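You operate a simulated robot arm through the tools that you are given. There is no shell and no other tool.

Carry out the task below with a simulated robot arm. There is one attempt and no reset: what you move stays moved.

TASK
Square and lock the blue vise, then squeeze its kinked tube straight.
Fine: ease the jaws after and lay the tube in the grey tote beside the vise.

The check looks at the end state, three seconds after you hand in, the way a careful person would. Anything else that was tipped, shoved, dropped, spilled or broken makes it a failure.

THE ROBOT
A 6-joint arm with a two-finger gripper, fixed in place. Base frame: the origin is at the foot of the arm, x ahead of it, y to its left, z up. Readings come in mm, degrees, newtons and seconds.
Its first joint turns from -166.0 to 166.0 degrees. Payload 2.45 kg.
Tool frame: the origin (TCP) lies between the finger pads and is the grasp point; the fingertips stand 20 mm ahead of it; z points along the fingers, y is the line along which they close. The gripper opens to 140 mm. The gripper's body begins 168 mm behind the TCP.
Orientation is that of the tool frame in the base frame, as a unit quaternion [x, y, z, w]. With the fingers straight down and closing along the base's y, the tool's x points along the base's -x, its y along +y and its z along -z.

THE INTERFACE
- The arm moves only by the tool apply_moves. Its argument "moves" is a list of rows, each a list of 3 entries, a list of its own where there are three numbers: the shift along the base's x, y, z in mm, then the turn, a rotation vector about the base's x, y, z in degrees, then the finger opening in mm, from 0 to 140. In form: [[[tx, ty, tz], [rx, ry, rz], hand], ...]. A call has 1 to 20 rows; each row shifts and turns the commanded pose from where the row before left it. Rows are played at 5 a second. More than 50 mm and 8.6 degrees between two rows, or a gripper value outside its range, and nothing of the call is played. Where a pose cannot be reached the arm comes as near as it can. A force on the tool above 90 N (or 10 N above the force at the start of the call, whichever is more), or a blocked arm, ends the call early, and 0.2 s more pass. The fingers move at their own pace (about 45 mm/s each) and stop on an object; they squeeze with about 33 N. The grip force told is the motor's: it shows also when the fingers shut on nothing. Time passes only in rows, and 0.2 s behind the last, so rows that do not move let the fingers close. It gives the time, the measured TCP pose, the force on the tool (base axes), the opening and the grip force at its end, in the units of the frame above (readings bear some noise), with the torque about the TCP (base axes, N m) and any sound that the robot's microphone picked up.
- Cameras (640 x 400 px; columns grow to the right, rows downward): "scene" is fixed at [398, -647.4, 1661.8]; the picture's right is [0.62, -0.78, 0.00], its down [-0.52, -0.41, -0.75] and it looks along [0.59, 0.47, -0.66] (base axes); focal length 312 px, centre (320, 200). "wrist" rides on the gripper at [78, 11, -209] in the tool frame; the picture's right is [-0.14, 0.99, 0.00], its down [-0.92, -0.13, -0.37] and it looks along [-0.37, -0.05, 0.93] (tool axes); focal length 280 px, centre (320, 200).
- get_image(camera): a new picture of that camera. The clock stands still meanwhile.
- measure_at(camera, pixels): for up to 12 pixels [column, row] of the newest picture of that camera ("zoom" is the newest enlarged one), the place [x, y, z] in the base frame of the surface seen there, good to about 3 mm. The clock stands still meanwhile.
- close_up(camera, box): a new picture of the part [left, top, right, bottom] of that camera's present view, enlarged. The clock stands still meanwhile.
- job_done(): hands the job in; it is judged then, once.

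Unless the task says otherwise, let go and move clear before handing in.

The tools are called after "Request:" by a JSON object that holds its "op" and its "data". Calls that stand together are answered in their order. apply_moves: Moves the arm, as the interface text tells. Its arguments: {"type":"object","properties":{"moves":{"type":"array"}},"required":["moves"]} The other tools are called the same way: get_image (camera) takes a picture; measure_at (camera, pixels) gives the place of the surface under pixels of a picture; close_up (camera, box) takes an enlarged picture of a part of a camera's view; job_done () hands the job in.

At the start:

```text
clock: 0.0
tool_pos: [695.1, -44.9, 1288.3]
tool_rot: [-0.001, 1.0, 0.001, 0.0]
force: [0.0, -0.2, -0.1]
torque: [0.01, 0.0, 0.01]
gripper_width: 139.9
gripper_force: 0.0
```

scene: 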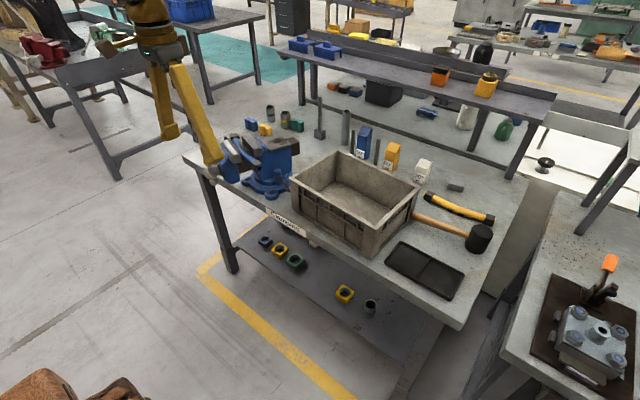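
wrist: 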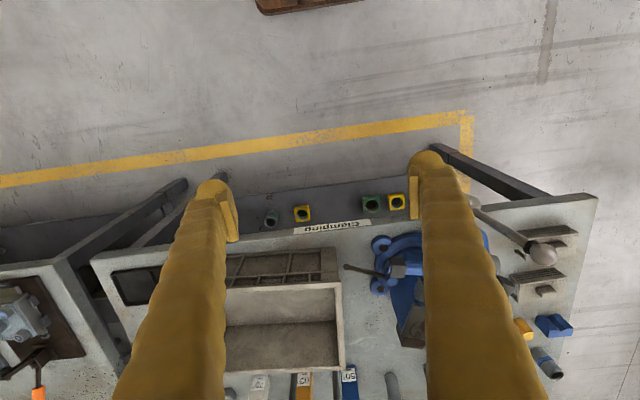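

The scene shows the blue vise around pixel (268,160) with the grey tote at (355,200) on the bench. I'll take enlarged pictures of both to understand the vise's state before moving.

Request:
{"op": "close_up", "data": {"camera": "scene", "box": [180, 100, 340, 200]}}

Request:
{"op": "close_up", "data": {"camera": "wrist", "box": [320, 180, 600, 400]}}

Request:
{"op": "close_up", "data": {"camera": "scene", "box": [240, 90, 500, 330]}}

```text
4.00 times, centred on (260, 150) of scene
```

zoom: 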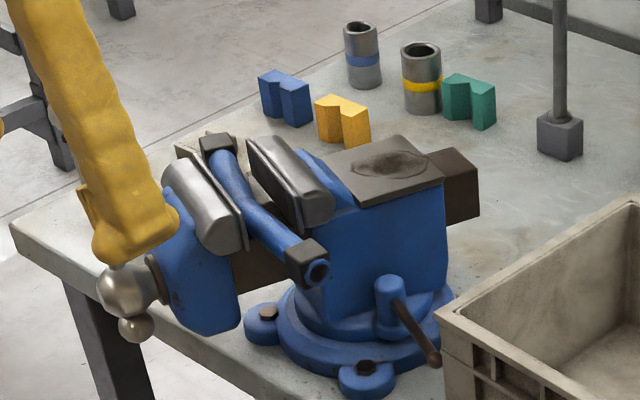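

```text
1.82 times, centred on (460, 290) of wrist
```

zoom: 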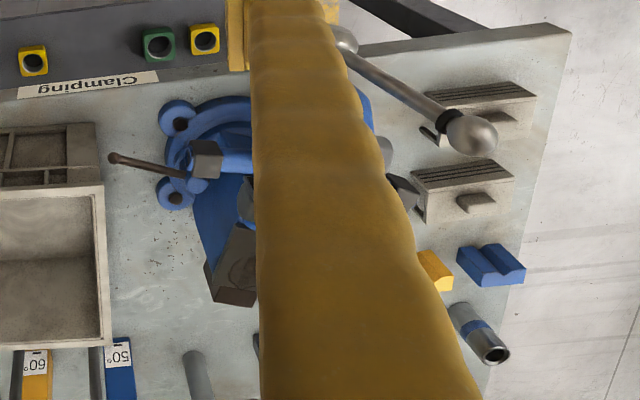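

```text
1.67 times, centred on (370, 210) of scene
```

zoom: 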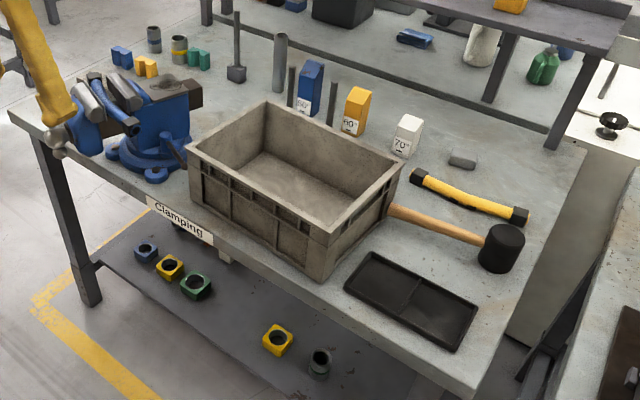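

The scene close-up shows the vise turned on its swivel base, a blue kinked tube with black end blocks lying between the jaws (zoom ~ (265,210) in the first), a small swivel lock lever at zoom (400,310), and the main screw handle at (135,300). I'll measure those from a fresh close-up.

Request:
{"op": "close_up", "data": {"camera": "scene", "box": [180, 100, 340, 200]}}

Request:
{"op": "measure_at", "data": {"camera": "scene", "pixels": [[190, 155], [460, 325], [525, 190], [295, 190], [355, 155], [415, 187], [380, 240], [355, 185], [330, 120], [275, 240], [290, 250], [345, 195]]}}

```text
4.00 times, centred on (260, 150) of scene
```

zoom: 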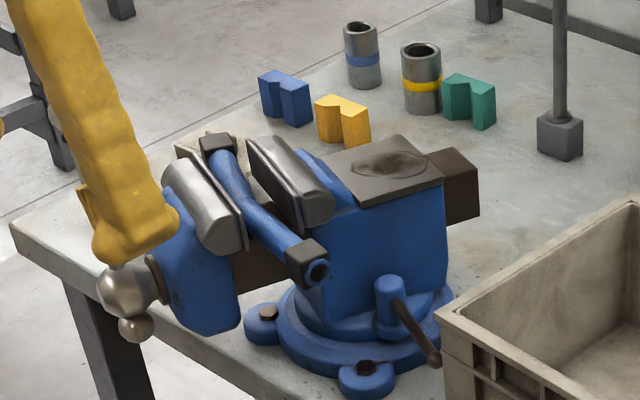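

```text
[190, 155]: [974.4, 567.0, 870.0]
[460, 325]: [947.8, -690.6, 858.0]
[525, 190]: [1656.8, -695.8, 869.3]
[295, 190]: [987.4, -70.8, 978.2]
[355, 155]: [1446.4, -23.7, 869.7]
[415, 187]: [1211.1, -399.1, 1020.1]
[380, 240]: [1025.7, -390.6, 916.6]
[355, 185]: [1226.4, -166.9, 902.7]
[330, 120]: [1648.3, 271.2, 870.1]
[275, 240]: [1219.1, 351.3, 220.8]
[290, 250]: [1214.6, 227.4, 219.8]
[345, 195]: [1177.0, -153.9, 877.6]
```

Request:
{"op": "measure_at", "data": {"camera": "zoom", "pixels": [[217, 142], [250, 205], [305, 252], [318, 270], [200, 200], [290, 175], [120, 285], [135, 328], [390, 290], [432, 358], [365, 375], [262, 315]]}}

Request:
{"op": "measure_at", "data": {"camera": "wrist", "pixels": [[350, 267], [385, 268], [410, 268], [470, 203], [510, 233], [541, 255], [405, 345], [380, 243], [380, 287], [340, 250], [225, 250], [585, 200]]}}

```text
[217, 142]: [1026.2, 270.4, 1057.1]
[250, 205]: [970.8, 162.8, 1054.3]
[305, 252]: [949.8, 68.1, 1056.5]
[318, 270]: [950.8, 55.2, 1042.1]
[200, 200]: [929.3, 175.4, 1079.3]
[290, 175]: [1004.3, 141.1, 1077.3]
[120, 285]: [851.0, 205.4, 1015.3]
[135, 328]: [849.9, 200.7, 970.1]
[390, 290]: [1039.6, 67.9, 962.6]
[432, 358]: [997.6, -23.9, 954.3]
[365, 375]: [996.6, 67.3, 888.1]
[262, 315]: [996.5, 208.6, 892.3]
```

```text
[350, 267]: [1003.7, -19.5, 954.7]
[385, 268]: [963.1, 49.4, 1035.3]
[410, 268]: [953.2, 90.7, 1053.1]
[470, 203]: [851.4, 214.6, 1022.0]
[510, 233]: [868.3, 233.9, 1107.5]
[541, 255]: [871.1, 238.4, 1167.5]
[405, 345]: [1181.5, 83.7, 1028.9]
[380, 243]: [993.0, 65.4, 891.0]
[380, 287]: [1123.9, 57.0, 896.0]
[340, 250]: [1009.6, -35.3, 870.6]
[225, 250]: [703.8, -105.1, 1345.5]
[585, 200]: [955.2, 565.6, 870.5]
```

The tube runs from about (950,60) to (1026,270) at z≈1055, so the vise (axis through (1060,137) and the screw head (851,205)) stands roughly 18–20° off square; the lock lever goes from (1040,68) to (998,-24). I'll shift the arm in +y, above everything, to look at the vise between the fingers.

Request:
{"op": "apply_moves", "data": {"moves": [[[0, 45, 15], [0, 0, 0], 140], [[0, 45, 15], [0, 0, 0], 140], [[0, 45, 15], [0, 0, 0], 140], [[0, 45, 10], [0, 0, 0], 140], [[0, 0, 0], [0, 0, 0], 140]]}}

Request:
{"op": "get_image", "data": {"camera": "wrist"}}

Request:
{"op": "get_image", "data": {"camera": "scene"}}

```text
clock: 1.2
tool_pos: [695.0, 134.0, 1343.6]
tool_rot: [-0.001, 1.0, 0.0, 0.001]
force: [0.2, 0.1, 0.2]
torque: [-0.02, 0.02, 0.01]
gripper_width: 139.8
gripper_force: 0.1
```

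```text
taken
```

wrist: 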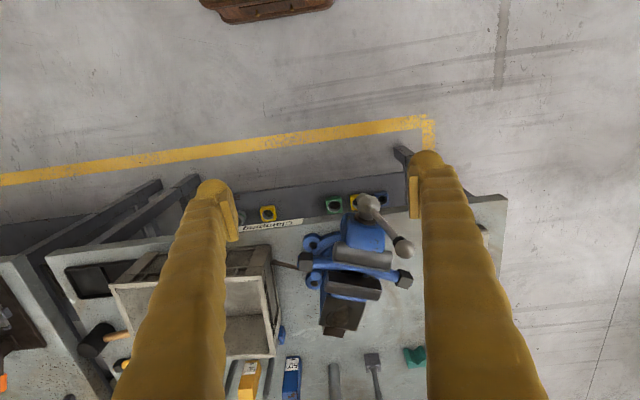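

```text
taken
```

scene: 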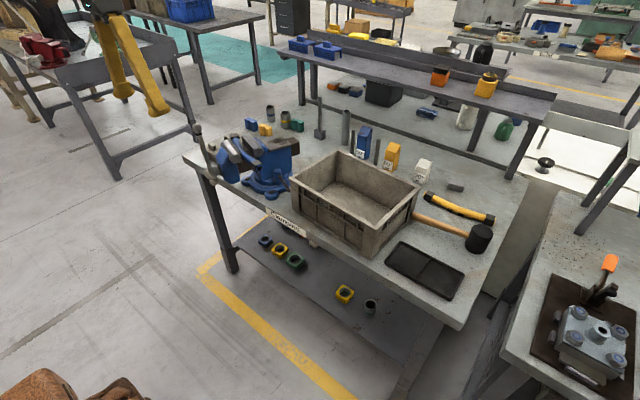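

Request:
{"op": "close_up", "data": {"camera": "scene", "box": [180, 110, 308, 206]}}

Request:
{"op": "measure_at", "data": {"camera": "zoom", "pixels": [[88, 88], [150, 300], [100, 240], [185, 215], [390, 180], [440, 360], [290, 365]]}}

Request:
{"op": "close_up", "data": {"camera": "wrist", "box": [230, 180, 430, 350]}}

```text
4.17 times, centred on (244, 158) of scene
```

zoom: 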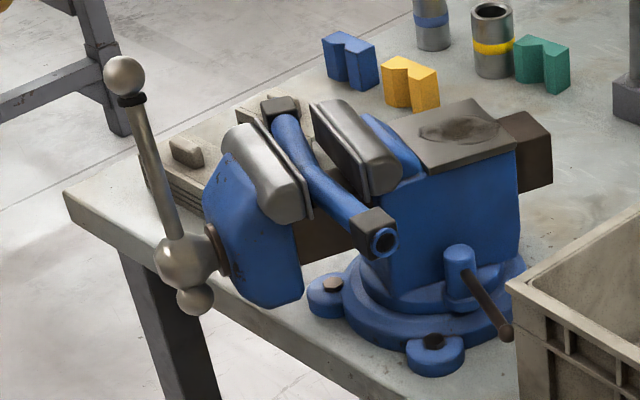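

```text
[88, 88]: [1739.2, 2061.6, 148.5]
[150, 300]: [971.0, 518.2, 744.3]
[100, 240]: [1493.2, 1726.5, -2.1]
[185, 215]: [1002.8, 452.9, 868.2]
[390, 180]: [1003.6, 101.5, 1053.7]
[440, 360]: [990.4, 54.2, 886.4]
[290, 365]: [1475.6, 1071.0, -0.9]
```

```text
2.35 times, centred on (330, 265) of wrist
```

zoom: 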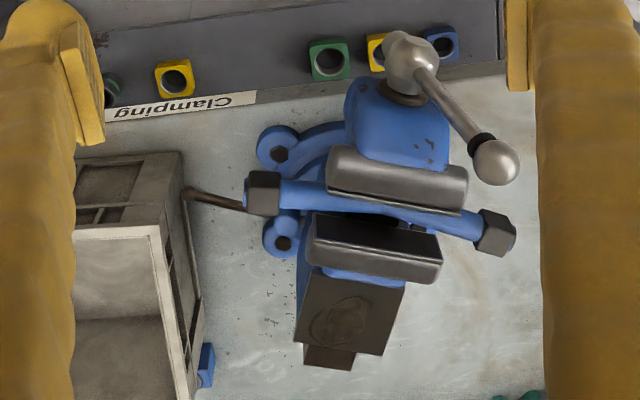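

The wrist close-up now shows the vise clearly: handle ball at zoom (495,162), screw head (410,60), tube from (262,193) to (497,233), lock lever tip at (187,193). I'll measure those.

Request:
{"op": "measure_at", "data": {"camera": "zoom", "pixels": [[495, 162], [455, 110], [410, 60], [335, 180], [462, 205], [320, 215], [438, 260], [262, 193], [497, 233], [345, 195], [380, 205], [440, 220]]}}

Request:
{"op": "measure_at", "data": {"camera": "wrist", "pixels": [[279, 264], [290, 266], [312, 242], [313, 285], [325, 328], [345, 331], [347, 315], [355, 320], [340, 240], [375, 240], [275, 245], [275, 350]]}}

Request:
{"op": "close_up", "data": {"camera": "wrist", "box": [290, 190, 420, 271]}}

```text
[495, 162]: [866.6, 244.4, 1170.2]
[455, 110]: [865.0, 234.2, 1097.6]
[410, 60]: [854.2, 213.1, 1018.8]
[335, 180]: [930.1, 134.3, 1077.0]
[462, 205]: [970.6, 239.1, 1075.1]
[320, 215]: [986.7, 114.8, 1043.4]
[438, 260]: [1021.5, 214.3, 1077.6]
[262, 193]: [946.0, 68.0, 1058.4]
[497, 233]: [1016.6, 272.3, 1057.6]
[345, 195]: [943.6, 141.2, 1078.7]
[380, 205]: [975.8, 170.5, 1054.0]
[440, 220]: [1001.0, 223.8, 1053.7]
```

```text
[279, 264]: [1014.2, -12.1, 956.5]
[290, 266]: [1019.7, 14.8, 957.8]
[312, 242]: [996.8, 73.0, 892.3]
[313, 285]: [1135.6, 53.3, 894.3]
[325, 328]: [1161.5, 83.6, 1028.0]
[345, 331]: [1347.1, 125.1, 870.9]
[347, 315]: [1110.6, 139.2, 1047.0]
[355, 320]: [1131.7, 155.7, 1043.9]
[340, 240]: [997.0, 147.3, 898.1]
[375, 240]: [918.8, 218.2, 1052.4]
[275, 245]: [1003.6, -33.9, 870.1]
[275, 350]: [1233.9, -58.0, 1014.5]
```

```text
4.92 times, centred on (355, 230) of wrist
```

zoom: 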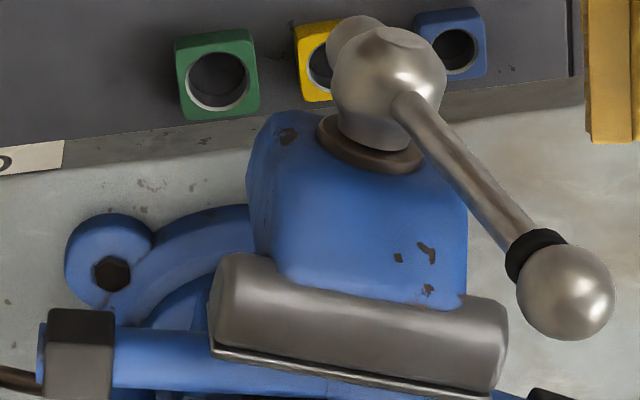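

In the latest zoom the moving-jaw body's +y edge is at (468,200)–(465,300) and the jaw plate's +y end at (505,330). I'll measure these plus the handle to plan a push on that side.

Request:
{"op": "measure_at", "data": {"camera": "zoom", "pixels": [[460, 200], [455, 290], [440, 190], [503, 325], [490, 385], [500, 350], [565, 290], [470, 180], [385, 90], [350, 35], [255, 150], [215, 300]]}}

Request:
{"op": "close_up", "data": {"camera": "wrist", "box": [250, 230, 420, 340]}}

```text
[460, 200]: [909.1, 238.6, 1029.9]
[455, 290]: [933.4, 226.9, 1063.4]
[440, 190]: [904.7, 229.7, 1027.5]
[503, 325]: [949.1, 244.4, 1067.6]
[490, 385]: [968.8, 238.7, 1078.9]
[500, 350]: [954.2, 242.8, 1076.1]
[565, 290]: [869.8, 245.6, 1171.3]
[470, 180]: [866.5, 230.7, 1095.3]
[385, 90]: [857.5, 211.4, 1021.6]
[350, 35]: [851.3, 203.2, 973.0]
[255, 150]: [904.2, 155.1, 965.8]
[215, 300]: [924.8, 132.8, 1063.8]
```

```text
3.64 times, centred on (335, 285) of wrist
```

zoom: 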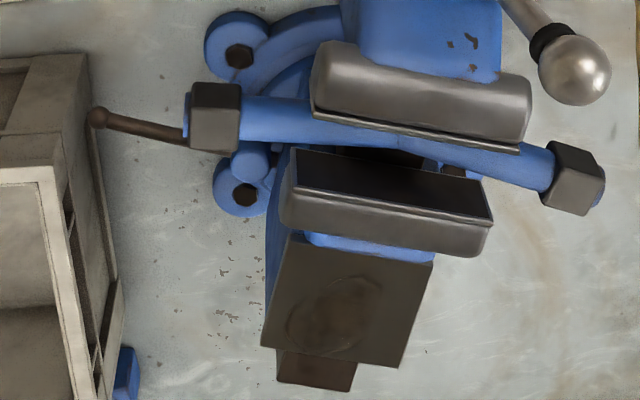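

Here the rear jaw's top edge runs zoom (293,190)–(492,222), the front jaw's inner edge (312,112)–(520,152), and the anvil/base outlines are visible; I'll measure to fix the angle and the jaw gap.

Request:
{"op": "measure_at", "data": {"camera": "zoom", "pixels": [[297, 200], [488, 232], [285, 222], [480, 250], [320, 110], [515, 148], [290, 240], [428, 268], [268, 345], [405, 360], [335, 370], [240, 190]]}}

Request:
{"op": "measure_at", "data": {"camera": "wrist", "pixels": [[300, 215], [400, 205], [480, 198], [500, 196], [250, 222], [120, 240], [60, 250], [267, 250], [272, 270], [275, 300], [275, 330], [215, 357]]}}

```text
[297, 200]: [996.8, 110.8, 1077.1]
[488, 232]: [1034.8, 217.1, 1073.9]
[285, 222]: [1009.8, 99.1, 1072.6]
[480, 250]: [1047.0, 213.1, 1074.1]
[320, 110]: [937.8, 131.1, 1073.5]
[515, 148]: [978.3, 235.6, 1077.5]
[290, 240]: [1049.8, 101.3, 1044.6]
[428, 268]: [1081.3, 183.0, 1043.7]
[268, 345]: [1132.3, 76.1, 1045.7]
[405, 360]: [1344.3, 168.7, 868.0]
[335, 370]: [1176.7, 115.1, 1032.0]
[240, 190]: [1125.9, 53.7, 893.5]
```

```text
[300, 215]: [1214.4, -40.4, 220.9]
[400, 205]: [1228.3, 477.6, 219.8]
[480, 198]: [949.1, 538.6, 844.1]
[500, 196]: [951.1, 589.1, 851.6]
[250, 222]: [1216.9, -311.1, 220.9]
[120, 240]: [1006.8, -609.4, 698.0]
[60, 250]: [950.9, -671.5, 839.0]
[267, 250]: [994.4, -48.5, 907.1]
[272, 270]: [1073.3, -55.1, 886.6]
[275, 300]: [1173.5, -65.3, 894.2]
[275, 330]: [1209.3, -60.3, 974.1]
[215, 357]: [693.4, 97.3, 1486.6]
```

Both jaw edges measure about 20° from the bench edge (which runs along y at x≈950), with the front jaw centred near (944,188) and its top at z≈1077, and jaw gap ≈61 mm. I'll bring the open gripper over the front jaw, turned −20° to match, staying high.

Request:
{"op": "apply_moves", "data": {"moves": [[[49.4, 10.8, 0], [0, 0, -4], 140], [[49.4, 10.8, 0], [0, 0, -4], 140], [[49.4, 10.8, 0], [0, 0, -4], 140], [[49.4, 10.8, 0], [0, 0, -4], 140], [[49.4, 10.8, 0], [0, 0, -4], 140], [[0, 0, -40], [0, 0, 0], 140], [[0, 0, -40], [0, 0, 0], 140], [[0, 0, -40], [0, 0, 0], 140], [[0, 0, 0], [0, 0, 0], 140]]}}

Request:
{"op": "get_image", "data": {"camera": "wrist"}}

Request:
{"op": "get_image", "data": {"camera": "scene"}}

```text
refused: row 1 steps farther than a row can; nothing moved
```

```text
taken
```

wrist: 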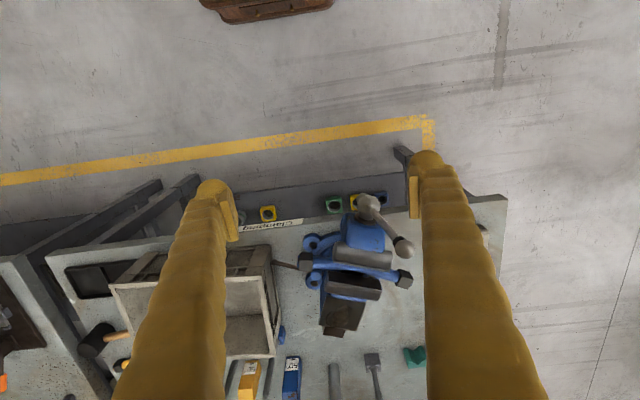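

```text
taken
```

scene: 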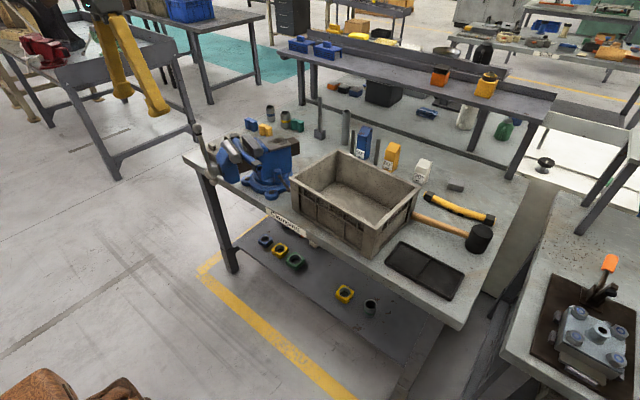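

The row was refused because the step's norm was just over 50 mm; nothing moved. I'll replay the same approach with smaller steps.

Request:
{"op": "apply_moves", "data": {"moves": [[[41.2, 9, 0], [0, 0, -3.4], 140], [[41.2, 9, 0], [0, 0, -3.4], 140], [[41.2, 9, 0], [0, 0, -3.4], 140], [[41.2, 9, 0], [0, 0, -3.3], 140], [[41.2, 9, 0], [0, 0, -3.3], 140], [[41.2, 9, 0], [0, 0, -3.2], 140], [[0, 0, -40], [0, 0, 0], 140], [[0, 0, -40], [0, 0, 0], 140], [[0, 0, -40], [0, 0, 0], 140], [[0, 0, 0], [0, 0, 0], 140]]}}

Request:
{"op": "get_image", "data": {"camera": "wrist"}}

Request:
{"op": "get_image", "data": {"camera": "scene"}}

```text
clock: 3.4
tool_pos: [943.0, 188.1, 1224.4]
tool_rot: [0.174, 0.985, 0.0, 0.0]
force: [-0.4, 0.0, -0.7]
torque: [-0.02, -0.02, -0.01]
gripper_width: 140.3
gripper_force: 0.0
```

```text
taken
```

wrist: 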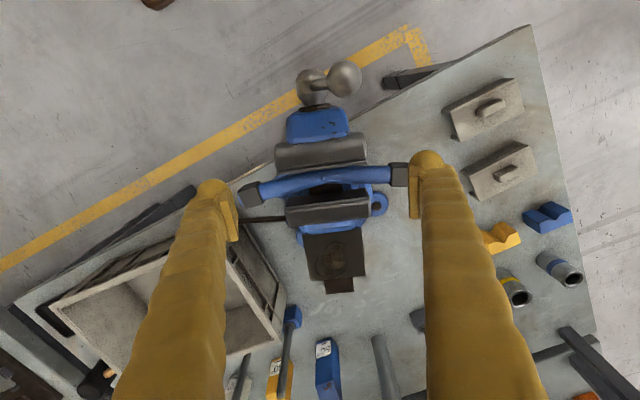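

```text
taken
```

scene: 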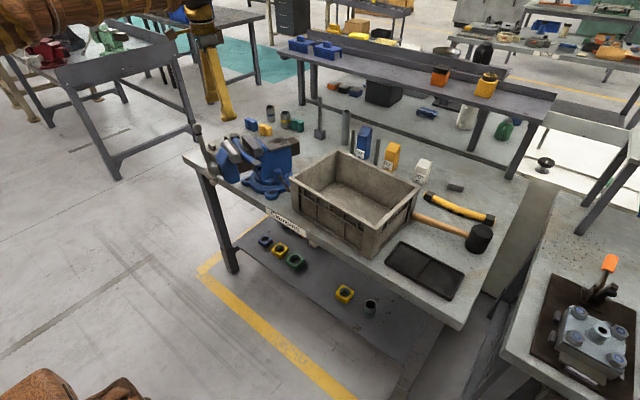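

The arm reached (943,188,1224) and the vise now shows squarely between the fingers (front jaw at (320,150), tube at (320,182) arched). I'll look closer to check the alignment before descending.

Request:
{"op": "close_up", "data": {"camera": "wrist", "box": [230, 50, 420, 180]}}

Request:
{"op": "measure_at", "data": {"camera": "zoom", "pixels": [[155, 320], [455, 290], [165, 385], [460, 365], [310, 310], [300, 100], [390, 90], [560, 400], [60, 470], [130, 415], [250, 250], [395, 245]]}}

Request:
{"op": "close_up", "data": {"camera": "wrist", "box": [220, 120, 420, 310]}}

```text
3.08 times, centred on (325, 115) of wrist
```

zoom: 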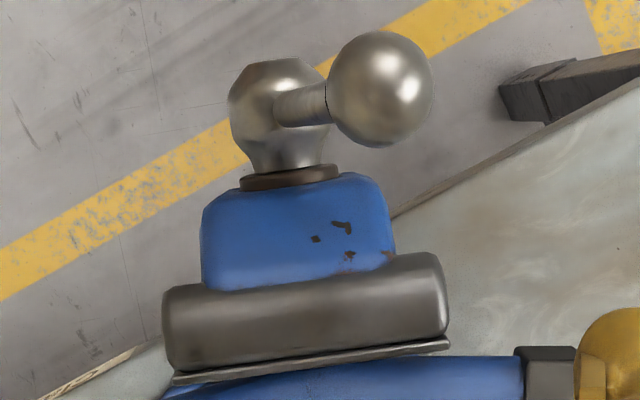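

```text
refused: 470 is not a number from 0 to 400
```

```text
2.11 times, centred on (320, 215) of wrist
```

zoom: 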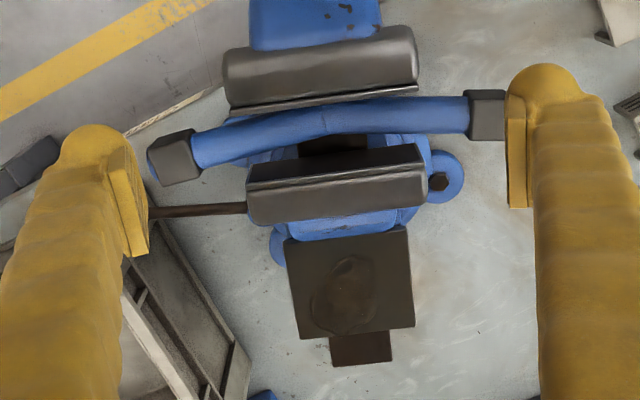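

Now I'll measure jaw corners, tube points and lever from this zoom for a precise yaw and centre.

Request:
{"op": "measure_at", "data": {"camera": "zoom", "pixels": [[236, 100], [412, 82], [255, 192], [420, 170], [175, 155], [487, 112], [330, 115], [210, 145], [440, 112], [155, 212], [230, 208], [440, 182]]}}

Request:
{"op": "measure_at", "data": {"camera": "wrist", "pixels": [[312, 85], [345, 78], [280, 150], [362, 140], [318, 125], [305, 233], [363, 225], [311, 277], [349, 275], [355, 207], [307, 240], [345, 290]]}}

```text
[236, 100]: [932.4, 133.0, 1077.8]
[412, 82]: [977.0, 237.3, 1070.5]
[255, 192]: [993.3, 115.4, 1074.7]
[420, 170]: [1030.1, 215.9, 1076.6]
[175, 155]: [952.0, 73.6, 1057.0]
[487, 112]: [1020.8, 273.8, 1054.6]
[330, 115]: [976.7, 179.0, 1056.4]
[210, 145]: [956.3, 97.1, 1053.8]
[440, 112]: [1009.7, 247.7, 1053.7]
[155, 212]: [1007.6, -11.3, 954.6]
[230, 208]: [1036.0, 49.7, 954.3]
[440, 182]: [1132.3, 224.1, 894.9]
```

```text
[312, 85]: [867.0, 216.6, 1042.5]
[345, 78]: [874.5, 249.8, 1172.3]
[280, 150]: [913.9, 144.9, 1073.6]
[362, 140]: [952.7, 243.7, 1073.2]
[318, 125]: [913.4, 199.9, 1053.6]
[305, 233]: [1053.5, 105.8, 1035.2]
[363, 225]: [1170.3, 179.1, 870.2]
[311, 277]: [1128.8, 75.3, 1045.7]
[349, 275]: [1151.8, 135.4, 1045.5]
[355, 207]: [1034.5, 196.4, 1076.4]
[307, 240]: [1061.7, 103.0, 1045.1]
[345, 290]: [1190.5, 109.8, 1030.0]
```

Jaw edges read 67–70° (yaw ≈ 20–22°), pivot from the four lug bolts ≈ (1064,139), and the gripper is centred on the front jaw with ~11 mm clearance each side. I'll descend to z≈1078 so the fingertips straddle the jaw ends.

Request:
{"op": "apply_moves", "data": {"moves": [[[0, 0, -40], [0, 0, 0], 140], [[0, 0, -40], [0, 0, 0], 140], [[0, 0, -40], [0, 0, 0], 140], [[0, 0, -26], [0, 0, 0], 140], [[0, 0, 0], [0, 0, 0], 140]]}}

Request:
{"op": "get_image", "data": {"camera": "wrist"}}

Request:
{"op": "close_up", "data": {"camera": "scene", "box": [180, 100, 308, 196]}}

```text
clock: 4.6
tool_pos: [941.5, 188.8, 1078.7]
tool_rot: [0.174, 0.985, 0.0, 0.0]
force: [-0.6, -0.6, 0.3]
torque: [0.03, 0.02, -0.01]
gripper_width: 140.4
gripper_force: 0.0
```

```text
taken
```

wrist: 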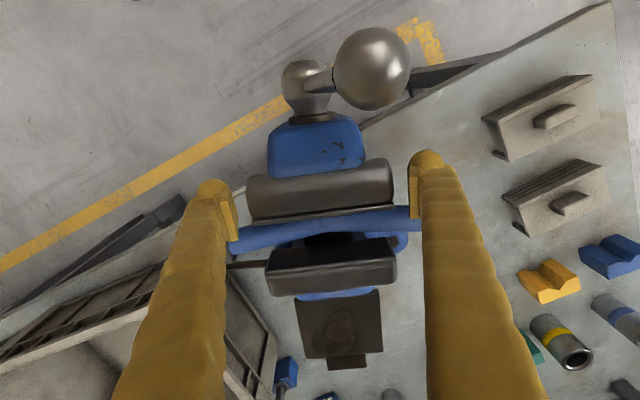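

```text
4.17 times, centred on (244, 148) of scene
```

zoom: 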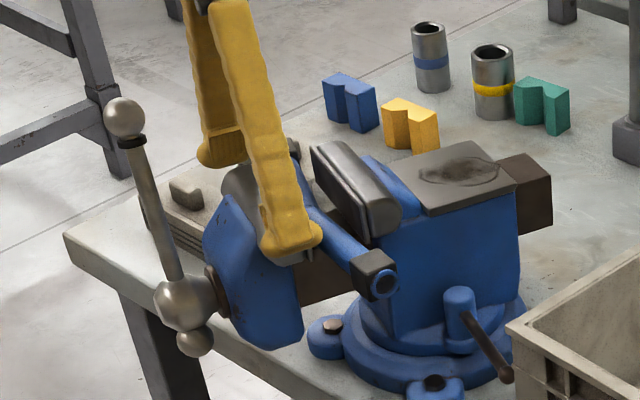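

The fingers straddle the front jaw (wrist image: jaw between (250,195) and (393,180)) without contact. I'll close gently on the jaw ends to find the width and capture the jaw.

Request:
{"op": "apply_moves", "data": {"moves": [[[0, 0, 0], [0, 0, 0], 126], [[0, 0, 0], [0, 0, 0], 118], [[0, 0, 0], [0, 0, 0], 112], [[0, 0, 0], [0, 0, 0], 112]]}}

Request:
{"op": "get_image", "data": {"camera": "wrist"}}

```text
clock: 5.6
tool_pos: [943.1, 188.8, 1078.1]
tool_rot: [0.173, 0.985, 0.0, 0.0]
force: [-5.2, -8.7, 2.3]
torque: [-0.26, 0.09, -0.82]
gripper_width: 121.0
gripper_force: 45.0
```

```text
taken
```

wrist: 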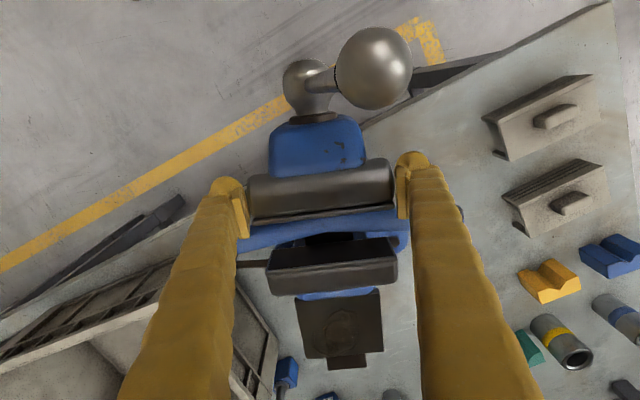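

The fingers closed on the jaw ends at 121 mm width (grip 45 N, small torque −0.8 Nm). I'll swing 5° about the pivot (1064,140) and read the forces to learn if the swivel is free.

Request:
{"op": "apply_moves", "data": {"moves": [[[-2.01, -5.32, 0], [0, 0, 2.5], 112], [[-1.78, -5.41, 0], [0, 0, 2.5], 112], [[0, 0, 0], [0, 0, 0], 112]]}}

Request:
{"op": "get_image", "data": {"camera": "wrist"}}

```text
clock: 6.4
tool_pos: [937.9, 177.0, 1079.3]
tool_rot: [0.13, 0.992, -0.001, 0.001]
force: [-3.0, -5.2, 5.0]
torque: [0.43, 0.04, -0.88]
gripper_width: 120.9
gripper_force: 45.4
```

```text
taken
```

wrist: 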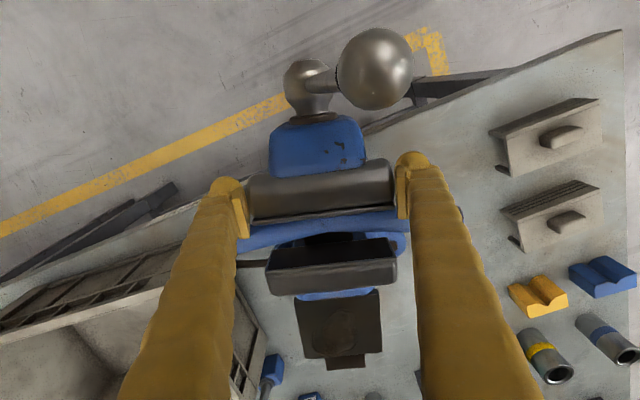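

The vise turned with the gripper at only a few newtons (it keeps its place in the wrist view), so the swivel is loose. I'll swing the remaining 15°.

Request:
{"op": "apply_moves", "data": {"moves": [[[-1.54, -5.48, 0], [0, 0, 2.5], 112], [[-1.3, -5.54, 0], [0, 0, 2.5], 112], [[-1.06, -5.6, 0], [0, 0, 2.5], 112], [[-0.82, -5.63, 0], [0, 0, 2.5], 112], [[-0.56, -5.67, 0], [0, 0, 2.5], 112], [[-0.32, -5.67, 0], [0, 0, 2.5], 112], [[0, 0, 0], [0, 0, 0], 112]]}}

Request:
{"op": "get_image", "data": {"camera": "wrist"}}

Request:
{"op": "close_up", "data": {"camera": "scene", "box": [180, 100, 308, 196]}}

```text
clock: 8.0
tool_pos: [933.2, 144.5, 1079.1]
tool_rot: [0.0, 1.0, 0.0, 0.0]
force: [-3.1, -11.8, 11.2]
torque: [0.34, -0.15, -1.55]
gripper_width: 121.1
gripper_force: 45.1
```

```text
taken
```

wrist: 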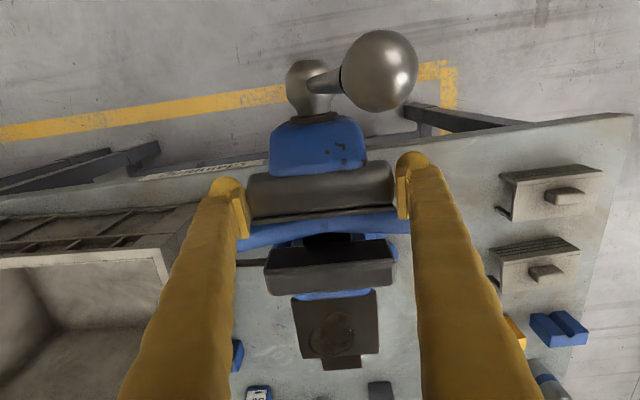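

```text
4.17 times, centred on (244, 148) of scene
```

zoom: 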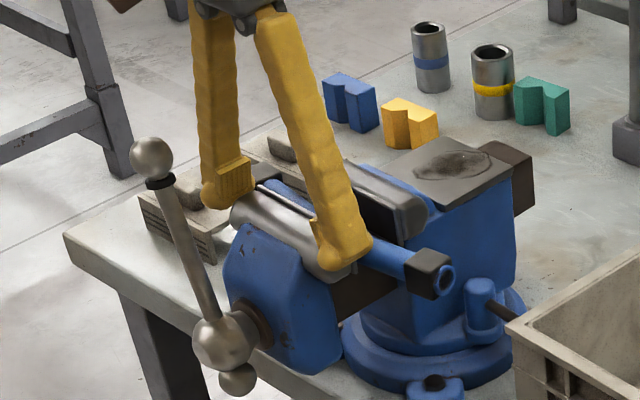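

The vise swung round; the gripper now reads exactly square (rot [0,1,0,0]). I'll measure jaw and anvil edges to verify the vise's real yaw.

Request:
{"op": "close_up", "data": {"camera": "wrist", "box": [230, 100, 430, 380]}}

Request:
{"op": "measure_at", "data": {"camera": "wrist", "pixels": [[253, 212], [392, 203], [268, 270], [393, 262], [294, 303], [376, 293], [308, 357], [377, 350], [325, 368], [359, 366], [310, 105], [245, 237]]}}

```text
1.43 times, centred on (330, 240) of wrist
```

zoom: 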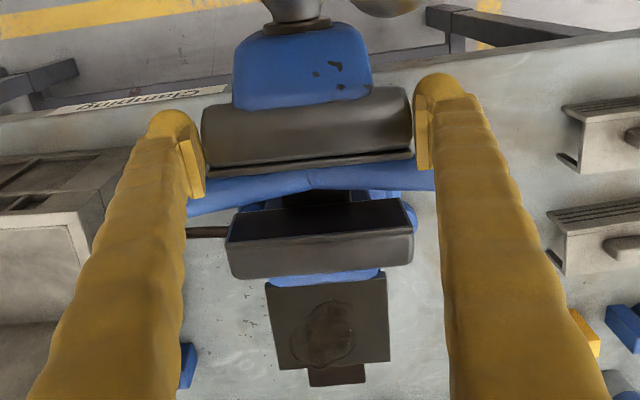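

```text
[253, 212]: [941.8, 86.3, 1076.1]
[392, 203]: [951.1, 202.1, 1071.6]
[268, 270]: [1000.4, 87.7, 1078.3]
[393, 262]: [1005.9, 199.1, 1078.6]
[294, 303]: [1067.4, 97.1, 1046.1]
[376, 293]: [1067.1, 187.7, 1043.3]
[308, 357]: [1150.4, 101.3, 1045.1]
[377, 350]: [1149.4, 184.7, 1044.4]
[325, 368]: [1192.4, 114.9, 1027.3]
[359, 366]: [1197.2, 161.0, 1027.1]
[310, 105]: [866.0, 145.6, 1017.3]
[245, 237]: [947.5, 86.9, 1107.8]
```

Anvil edges read (1067,97)–(1067,188) and (1150,101)–(1149,185), i.e. within about 1° of square, though the jaw readings are noisier. I'll open, lift clear and take a cleaner look.

Request:
{"op": "apply_moves", "data": {"moves": [[[0, 0, 0], [0, 0, 0], 140], [[0, 0, 0], [0, 0, 0], 140], [[0, 0, 40], [0, 0, 0], 140], [[0, 0, 45], [0, 0, 0], 140], [[0, 0, 45], [0, 0, 0], 140], [[0, 0, 45], [0, 0, 0], 140], [[-45, 0, 0], [0, 0, 0], 140], [[-45, 0, 0], [0, 0, 0], 140], [[0, 0, 0], [0, 0, 0], 140]]}}

Request:
{"op": "get_image", "data": {"camera": "wrist"}}

Request:
{"op": "close_up", "data": {"camera": "wrist", "box": [230, 130, 430, 330]}}

```text
clock: 10.0
tool_pos: [842.3, 143.8, 1253.4]
tool_rot: [0.0, 1.0, 0.0, 0.0]
force: [0.1, -0.3, -0.5]
torque: [-0.05, 0.01, 0.0]
gripper_width: 139.8
gripper_force: 0.1
```

```text
taken
```

wrist: 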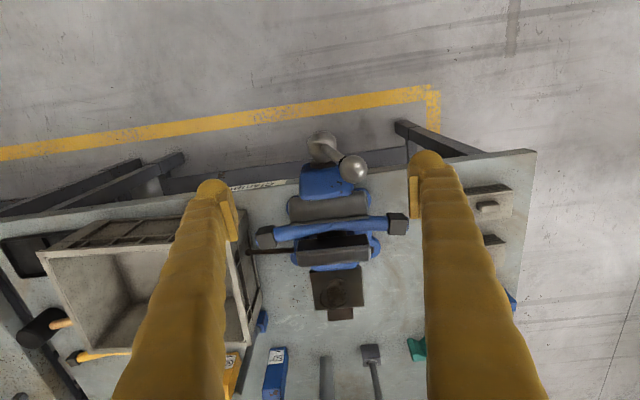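

```text
2.00 times, centred on (330, 230) of wrist
```

zoom: 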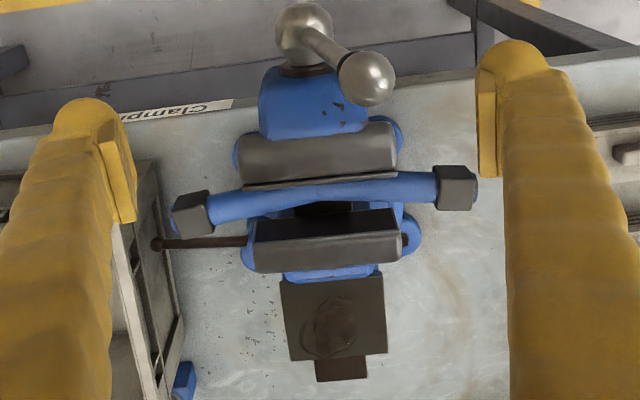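

I'll measure the anvil, rear jaw and tail corners from this zoom (anvil (283,285)–(385,350), rear jaw top edge (255,240)–(400,232)).

Request:
{"op": "measure_at", "data": {"camera": "zoom", "pixels": [[284, 290], [380, 282], [293, 355], [384, 348], [320, 378], [364, 374], [258, 238], [397, 231], [258, 270], [399, 258], [305, 35], [164, 244]]}}

Request:
{"op": "measure_at", "data": {"camera": "zoom", "pixels": [[240, 175], [395, 165], [240, 150], [393, 138], [262, 100], [366, 100], [262, 120], [366, 115], [190, 215], [457, 187], [320, 190], [237, 158]]}}

```text
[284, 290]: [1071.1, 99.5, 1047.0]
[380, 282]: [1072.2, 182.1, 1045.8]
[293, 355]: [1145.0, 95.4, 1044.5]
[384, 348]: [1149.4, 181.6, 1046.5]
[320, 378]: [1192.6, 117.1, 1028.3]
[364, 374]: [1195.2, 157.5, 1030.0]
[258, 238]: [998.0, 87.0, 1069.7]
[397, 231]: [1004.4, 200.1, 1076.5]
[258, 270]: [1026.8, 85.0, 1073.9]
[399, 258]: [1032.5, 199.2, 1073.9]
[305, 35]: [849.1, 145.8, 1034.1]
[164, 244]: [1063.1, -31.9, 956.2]
```

```text
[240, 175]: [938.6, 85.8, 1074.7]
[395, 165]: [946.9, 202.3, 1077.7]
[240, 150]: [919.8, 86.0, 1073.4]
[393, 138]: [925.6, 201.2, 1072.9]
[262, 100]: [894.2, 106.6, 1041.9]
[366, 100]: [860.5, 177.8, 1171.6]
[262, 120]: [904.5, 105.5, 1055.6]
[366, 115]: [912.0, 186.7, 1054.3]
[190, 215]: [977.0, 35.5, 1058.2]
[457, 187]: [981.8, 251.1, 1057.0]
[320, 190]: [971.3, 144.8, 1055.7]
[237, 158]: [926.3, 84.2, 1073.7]
```

These readings put the axis about 2–3° short of square (jaw ends differ by ≈6 mm in x over 114 mm; centreline shifts from y≈146 at x≈908 to 137 at x≈1194). I'll cross-check by measuring the bench's front edge in the same picture and from the scene camera.

Request:
{"op": "measure_at", "data": {"camera": "wrist", "pixels": [[20, 222], [100, 209], [180, 197], [250, 187], [390, 170], [470, 160], [520, 156], [263, 237], [398, 222], [377, 248], [280, 260], [290, 205]]}}

Request:
{"op": "close_up", "data": {"camera": "scene", "box": [190, 110, 310, 200]}}

```text
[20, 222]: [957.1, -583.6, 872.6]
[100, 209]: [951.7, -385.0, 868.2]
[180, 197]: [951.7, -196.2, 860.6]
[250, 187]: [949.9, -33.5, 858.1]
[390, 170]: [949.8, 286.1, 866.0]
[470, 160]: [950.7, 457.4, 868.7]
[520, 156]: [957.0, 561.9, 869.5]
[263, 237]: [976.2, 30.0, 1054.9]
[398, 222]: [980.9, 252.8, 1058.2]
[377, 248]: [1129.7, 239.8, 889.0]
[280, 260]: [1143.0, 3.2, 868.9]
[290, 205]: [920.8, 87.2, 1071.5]
```

```text
4.44 times, centred on (250, 155) of scene
```

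zoom: 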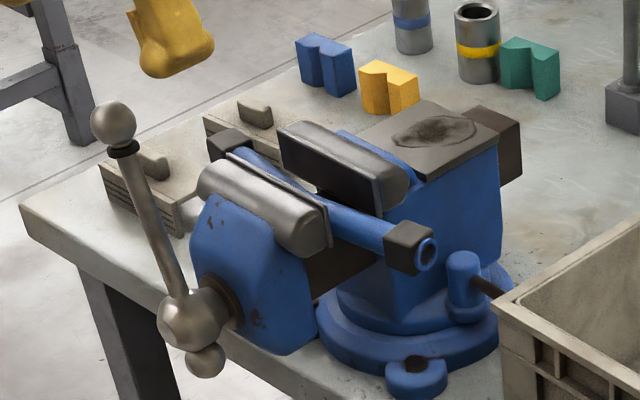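

The bench edge reads parallel to y, so the residual is real. I'll measure the jaws also from the scene zoom for an independent angle.

Request:
{"op": "measure_at", "data": {"camera": "zoom", "pixels": [[290, 128], [405, 172], [283, 137], [385, 190], [207, 170], [318, 222], [230, 158], [328, 215], [432, 178], [497, 138], [430, 102], [370, 138]]}}

```text
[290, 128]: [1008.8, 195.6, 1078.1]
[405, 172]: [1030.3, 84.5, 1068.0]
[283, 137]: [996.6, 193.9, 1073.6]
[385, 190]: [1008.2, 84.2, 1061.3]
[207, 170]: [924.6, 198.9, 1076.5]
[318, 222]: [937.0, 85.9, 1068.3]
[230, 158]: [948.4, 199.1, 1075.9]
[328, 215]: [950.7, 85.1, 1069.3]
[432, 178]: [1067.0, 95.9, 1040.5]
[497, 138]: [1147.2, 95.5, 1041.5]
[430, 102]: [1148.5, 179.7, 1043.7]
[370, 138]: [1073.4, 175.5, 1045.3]
```

Scene readings of the anvil's left edge (y 95.9→95.5 over 80 mm) suggest nearly square while others say ~2° short. I'll sample the flat vertical rear-jaw face in the wrist view to pin the yaw by a plane fit.

Request:
{"op": "close_up", "data": {"camera": "wrist", "box": [270, 180, 400, 260]}}

```text
4.92 times, centred on (335, 220) of wrist
```

zoom: 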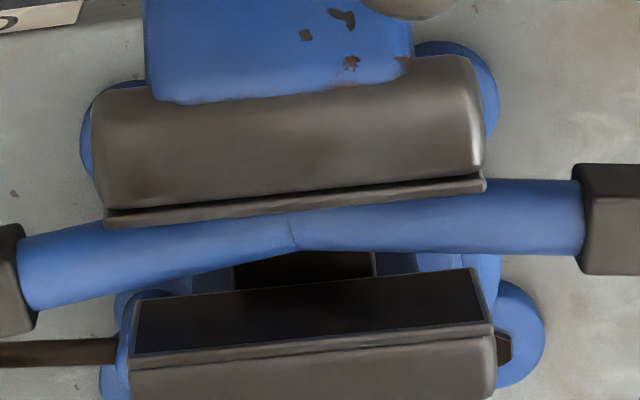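

In this zoom the jaw edges slope −5.3 to −5.7° where a base-y line should show about −7°, so the vise is still ≈2° short of square. I'll go back down, grip the jaw ends at −2° and swing a further ~2.2°.

Request:
{"op": "apply_moves", "data": {"moves": [[[45.5, 0, 0], [0, 0, -1], 140], [[45.5, 0, 0], [0, 0, -1], 140], [[0, 0, -44], [0, 0, 0], 140], [[0, 0, -44], [0, 0, 0], 140], [[0, 0, -44], [0, 0, 0], 140], [[0, 0, -43], [0, 0, 0], 140], [[0, 0, 0], [0, 0, 0], 128], [[0, 0, 0], [0, 0, 0], 112], [[0, 0, 0], [0, 0, 0], 112], [[0, 0, 0], [0, 0, 0], 112]]}}

Request:
{"op": "get_image", "data": {"camera": "wrist"}}

```text
clock: 12.2
tool_pos: [933.2, 143.7, 1079.5]
tool_rot: [0.018, 1.0, 0.0, -0.001]
force: [0.7, 0.2, -4.1]
torque: [0.09, -0.14, 0.1]
gripper_width: 121.2
gripper_force: 45.4
```

```text
taken
```

wrist: 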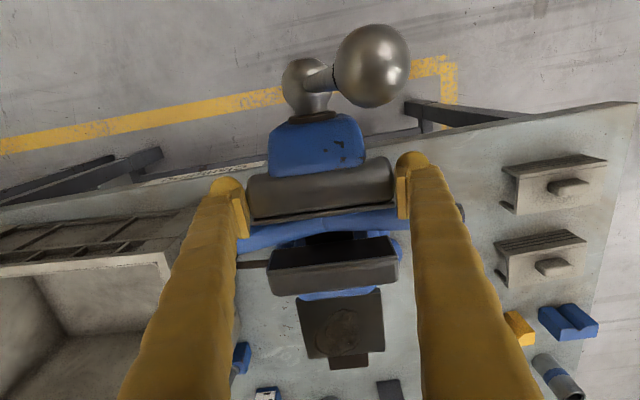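

The torque is near zero at this −2° grip, confirming the vise stands 2° short with the jaw centre at y=143.7, hence pivot y≈139. I'll swing to y≈139, yaw 0, then release and lift.

Request:
{"op": "apply_moves", "data": {"moves": [[[-0.05, -2.4, 0], [0, 0, 1], 112], [[-0.05, -2.4, 0], [0, 0, 1], 112], [[0, 0, 0], [0, 0, 0], 112]]}}

Request:
{"op": "apply_moves", "data": {"moves": [[[0, 0, 0], [0, 0, 0], 124], [[0, 0, 0], [0, 0, 0], 140], [[0, 0, 0], [0, 0, 0], 140], [[0, 0, 40], [0, 0, 0], 140], [[0, 0, 45], [0, 0, 0], 140], [[0, 0, 45], [0, 0, 0], 140], [[0, 0, 45], [0, 0, 0], 140], [[-45, 0, 0], [0, 0, 0], 140], [[-45, 0, 0], [0, 0, 0], 140], [[0, 0, 0], [0, 0, 0], 140]]}}

Request:
{"op": "close_up", "data": {"camera": "wrist", "box": [270, 180, 400, 260]}}

```text
clock: 13.0
tool_pos: [932.6, 139.1, 1077.7]
tool_rot: [0.001, 1.0, 0.0, 0.0]
force: [4.1, -1.7, -0.6]
torque: [0.35, -0.04, -0.12]
gripper_width: 120.8
gripper_force: 44.7
```

```text
clock: 15.2
tool_pos: [843.7, 139.2, 1251.8]
tool_rot: [0.0, 1.0, 0.0, 0.0]
force: [-0.2, -0.5, 0.4]
torque: [0.01, 0.01, -0.02]
gripper_width: 140.0
gripper_force: 0.1
```

```text
4.92 times, centred on (335, 220) of wrist
```

zoom: 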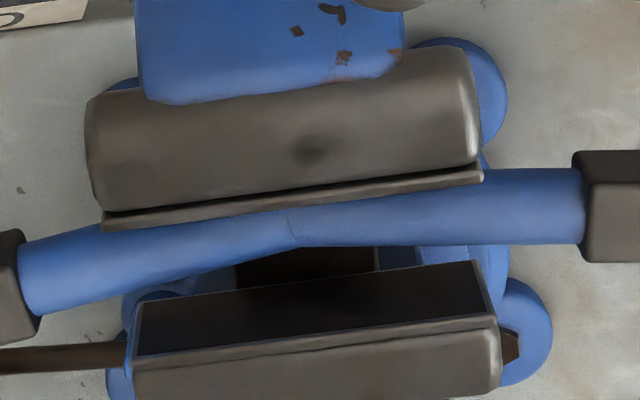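

Now the jaw edges slope −7.2° (front) and −7.0° (rear), exactly what a base-y line should give, so the vise is square. Next is the lock lever; I'll look at it from both cameras.

Request:
{"op": "close_up", "data": {"camera": "scene", "box": [240, 140, 320, 200]}}

Request:
{"op": "measure_at", "data": {"camera": "zoom", "pixels": [[300, 205], [280, 190], [320, 205], [300, 260], [340, 250], [370, 290], [385, 300], [400, 320], [300, 300], [200, 380], [450, 150], [300, 180]]}}

Request:
{"op": "get_image", "data": {"camera": "wrist"}}

```text
6.67 times, centred on (280, 170) of scene
```

zoom: 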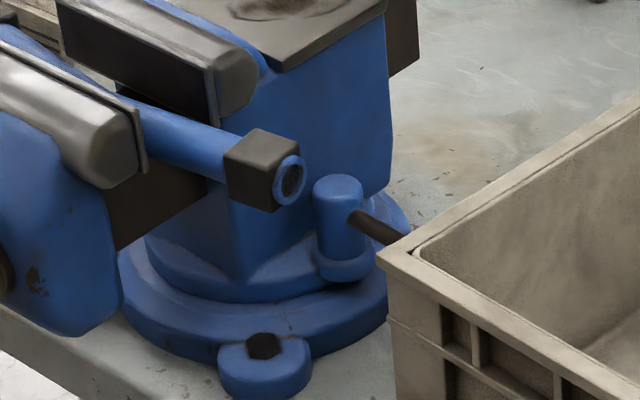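

```text
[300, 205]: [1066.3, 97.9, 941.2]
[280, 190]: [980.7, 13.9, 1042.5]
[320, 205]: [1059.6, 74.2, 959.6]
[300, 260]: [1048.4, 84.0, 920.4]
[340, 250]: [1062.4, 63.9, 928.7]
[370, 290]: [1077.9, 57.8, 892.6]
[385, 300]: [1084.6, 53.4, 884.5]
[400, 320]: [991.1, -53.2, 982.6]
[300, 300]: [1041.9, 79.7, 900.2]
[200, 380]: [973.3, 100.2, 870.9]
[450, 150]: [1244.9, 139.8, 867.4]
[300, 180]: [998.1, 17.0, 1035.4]
```

```text
taken
```

wrist: 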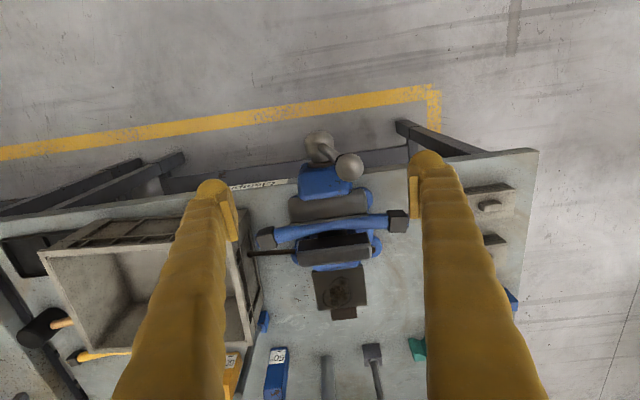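

Request:
{"op": "close_up", "data": {"camera": "wrist", "box": [215, 215, 315, 285]}}

Request:
{"op": "measure_at", "data": {"camera": "zoom", "pixels": [[202, 245], [230, 245], [300, 245], [380, 245], [450, 243], [495, 250], [150, 160], [180, 300], [210, 350], [250, 250], [480, 235], [350, 245]]}}

```text
5.71 times, centred on (265, 250) of wrist
```

zoom: 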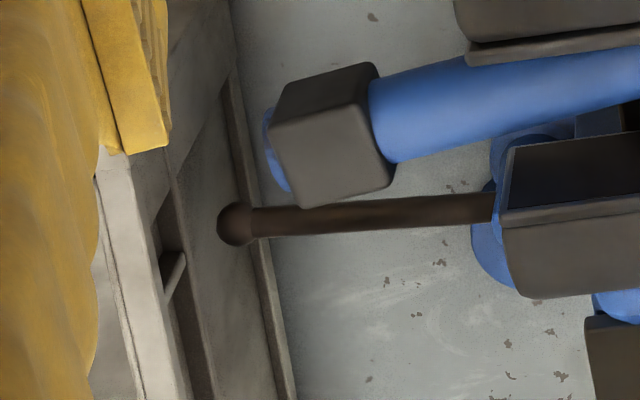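

```text
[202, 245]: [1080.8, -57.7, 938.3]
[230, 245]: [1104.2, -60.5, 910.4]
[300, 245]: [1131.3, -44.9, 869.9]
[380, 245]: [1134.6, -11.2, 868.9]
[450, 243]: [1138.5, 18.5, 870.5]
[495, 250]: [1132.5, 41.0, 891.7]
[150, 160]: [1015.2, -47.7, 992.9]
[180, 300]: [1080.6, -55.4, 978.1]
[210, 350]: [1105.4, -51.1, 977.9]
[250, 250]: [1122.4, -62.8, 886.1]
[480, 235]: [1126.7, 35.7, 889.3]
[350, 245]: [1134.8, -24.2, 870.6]
```

Request:
{"op": "measure_at", "data": {"camera": "zoom", "pixels": [[235, 222], [260, 220], [300, 218], [340, 215], [380, 212], [430, 209], [480, 207], [110, 180], [125, 250], [140, 350], [165, 200], [330, 100]]}}

```text
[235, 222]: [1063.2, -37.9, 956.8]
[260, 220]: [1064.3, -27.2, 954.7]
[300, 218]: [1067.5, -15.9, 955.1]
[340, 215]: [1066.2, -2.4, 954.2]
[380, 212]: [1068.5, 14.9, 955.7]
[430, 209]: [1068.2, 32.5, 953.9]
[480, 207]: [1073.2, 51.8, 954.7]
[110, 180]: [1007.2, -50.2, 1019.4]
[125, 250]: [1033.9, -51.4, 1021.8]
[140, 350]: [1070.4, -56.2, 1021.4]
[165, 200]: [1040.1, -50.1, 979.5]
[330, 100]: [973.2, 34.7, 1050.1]
```

The lever is horizontal at z≈955, running from the post (1067,66) to its ball tip (1063,−38), with the tote rim at y≈−50 (z 1021) just beyond and the tube end at y≈12 above. I'll close the fingers into a peg, tilt the tool to gain reach, and test how far out it gets while still high.

Request:
{"op": "apply_moves", "data": {"moves": [[[14, -39.5, 0], [0, 0, 0], 100], [[14, -39.5, 0], [0, 0, 0], 60], [[14, -39.5, 0], [0, 0, 0], 20], [[14, -39.5, 0], [0, 0, 0], 0], [[40, 0, 0], [0, -6, 0], 0], [[40, 0, 0], [0, -6, 0], 0], [[40, 0, 0], [0, -6, 0], 0], [[40, 0, 0], [0, -6, 0], 0], [[40, 0, -20], [0, 0, 0], 0], [[0, 0, -30], [0, 0, 0], 0], [[0, 0, 0], [0, 0, 0], 0]]}}

Request:
{"op": "get_image", "data": {"camera": "wrist"}}

Request:
{"op": "get_image", "data": {"camera": "scene"}}

```text
clock: 17.6
tool_pos: [1100.1, -19.9, 1202.8]
tool_rot: [0.0, 0.978, 0.0, 0.208]
force: [0.7, -1.3, 0.5]
torque: [-0.04, -0.01, -0.01]
gripper_width: 0.3
gripper_force: 29.4
```

```text
taken
```

wrist: 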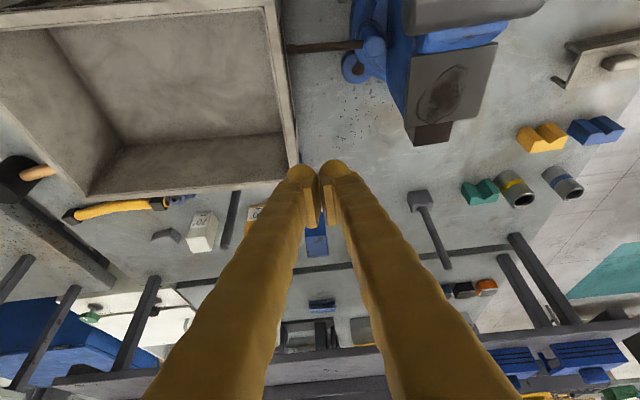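

```text
taken
```

scene: 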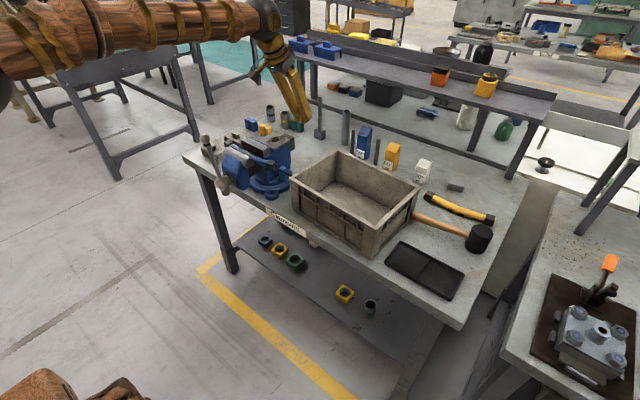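

The arm reaches (1100,−20,1203) with 24° tilt. The lever is visible in the wrist view at (290–365,47); I'll zoom in and measure it.

Request:
{"op": "close_up", "data": {"camera": "wrist", "box": [260, 0, 440, 112]}}

Request:
{"op": "measure_at", "data": {"camera": "zoom", "pixels": [[105, 178], [130, 172], [180, 168], [230, 164], [300, 158], [350, 155], [390, 150], [400, 180], [345, 245], [40, 60], [80, 200], [110, 350]]}}

```text
3.56 times, centred on (350, 56) of wrist
```

zoom: 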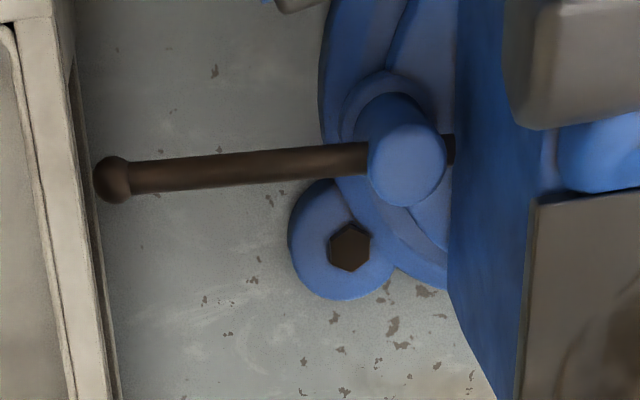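

```text
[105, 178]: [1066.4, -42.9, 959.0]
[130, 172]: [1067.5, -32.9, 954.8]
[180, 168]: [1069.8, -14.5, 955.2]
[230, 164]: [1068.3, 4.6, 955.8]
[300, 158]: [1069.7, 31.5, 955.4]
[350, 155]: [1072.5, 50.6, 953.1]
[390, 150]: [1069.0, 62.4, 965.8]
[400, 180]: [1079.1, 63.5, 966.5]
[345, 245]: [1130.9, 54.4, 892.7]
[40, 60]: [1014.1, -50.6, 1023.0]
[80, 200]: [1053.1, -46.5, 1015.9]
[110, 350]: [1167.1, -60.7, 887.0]
```

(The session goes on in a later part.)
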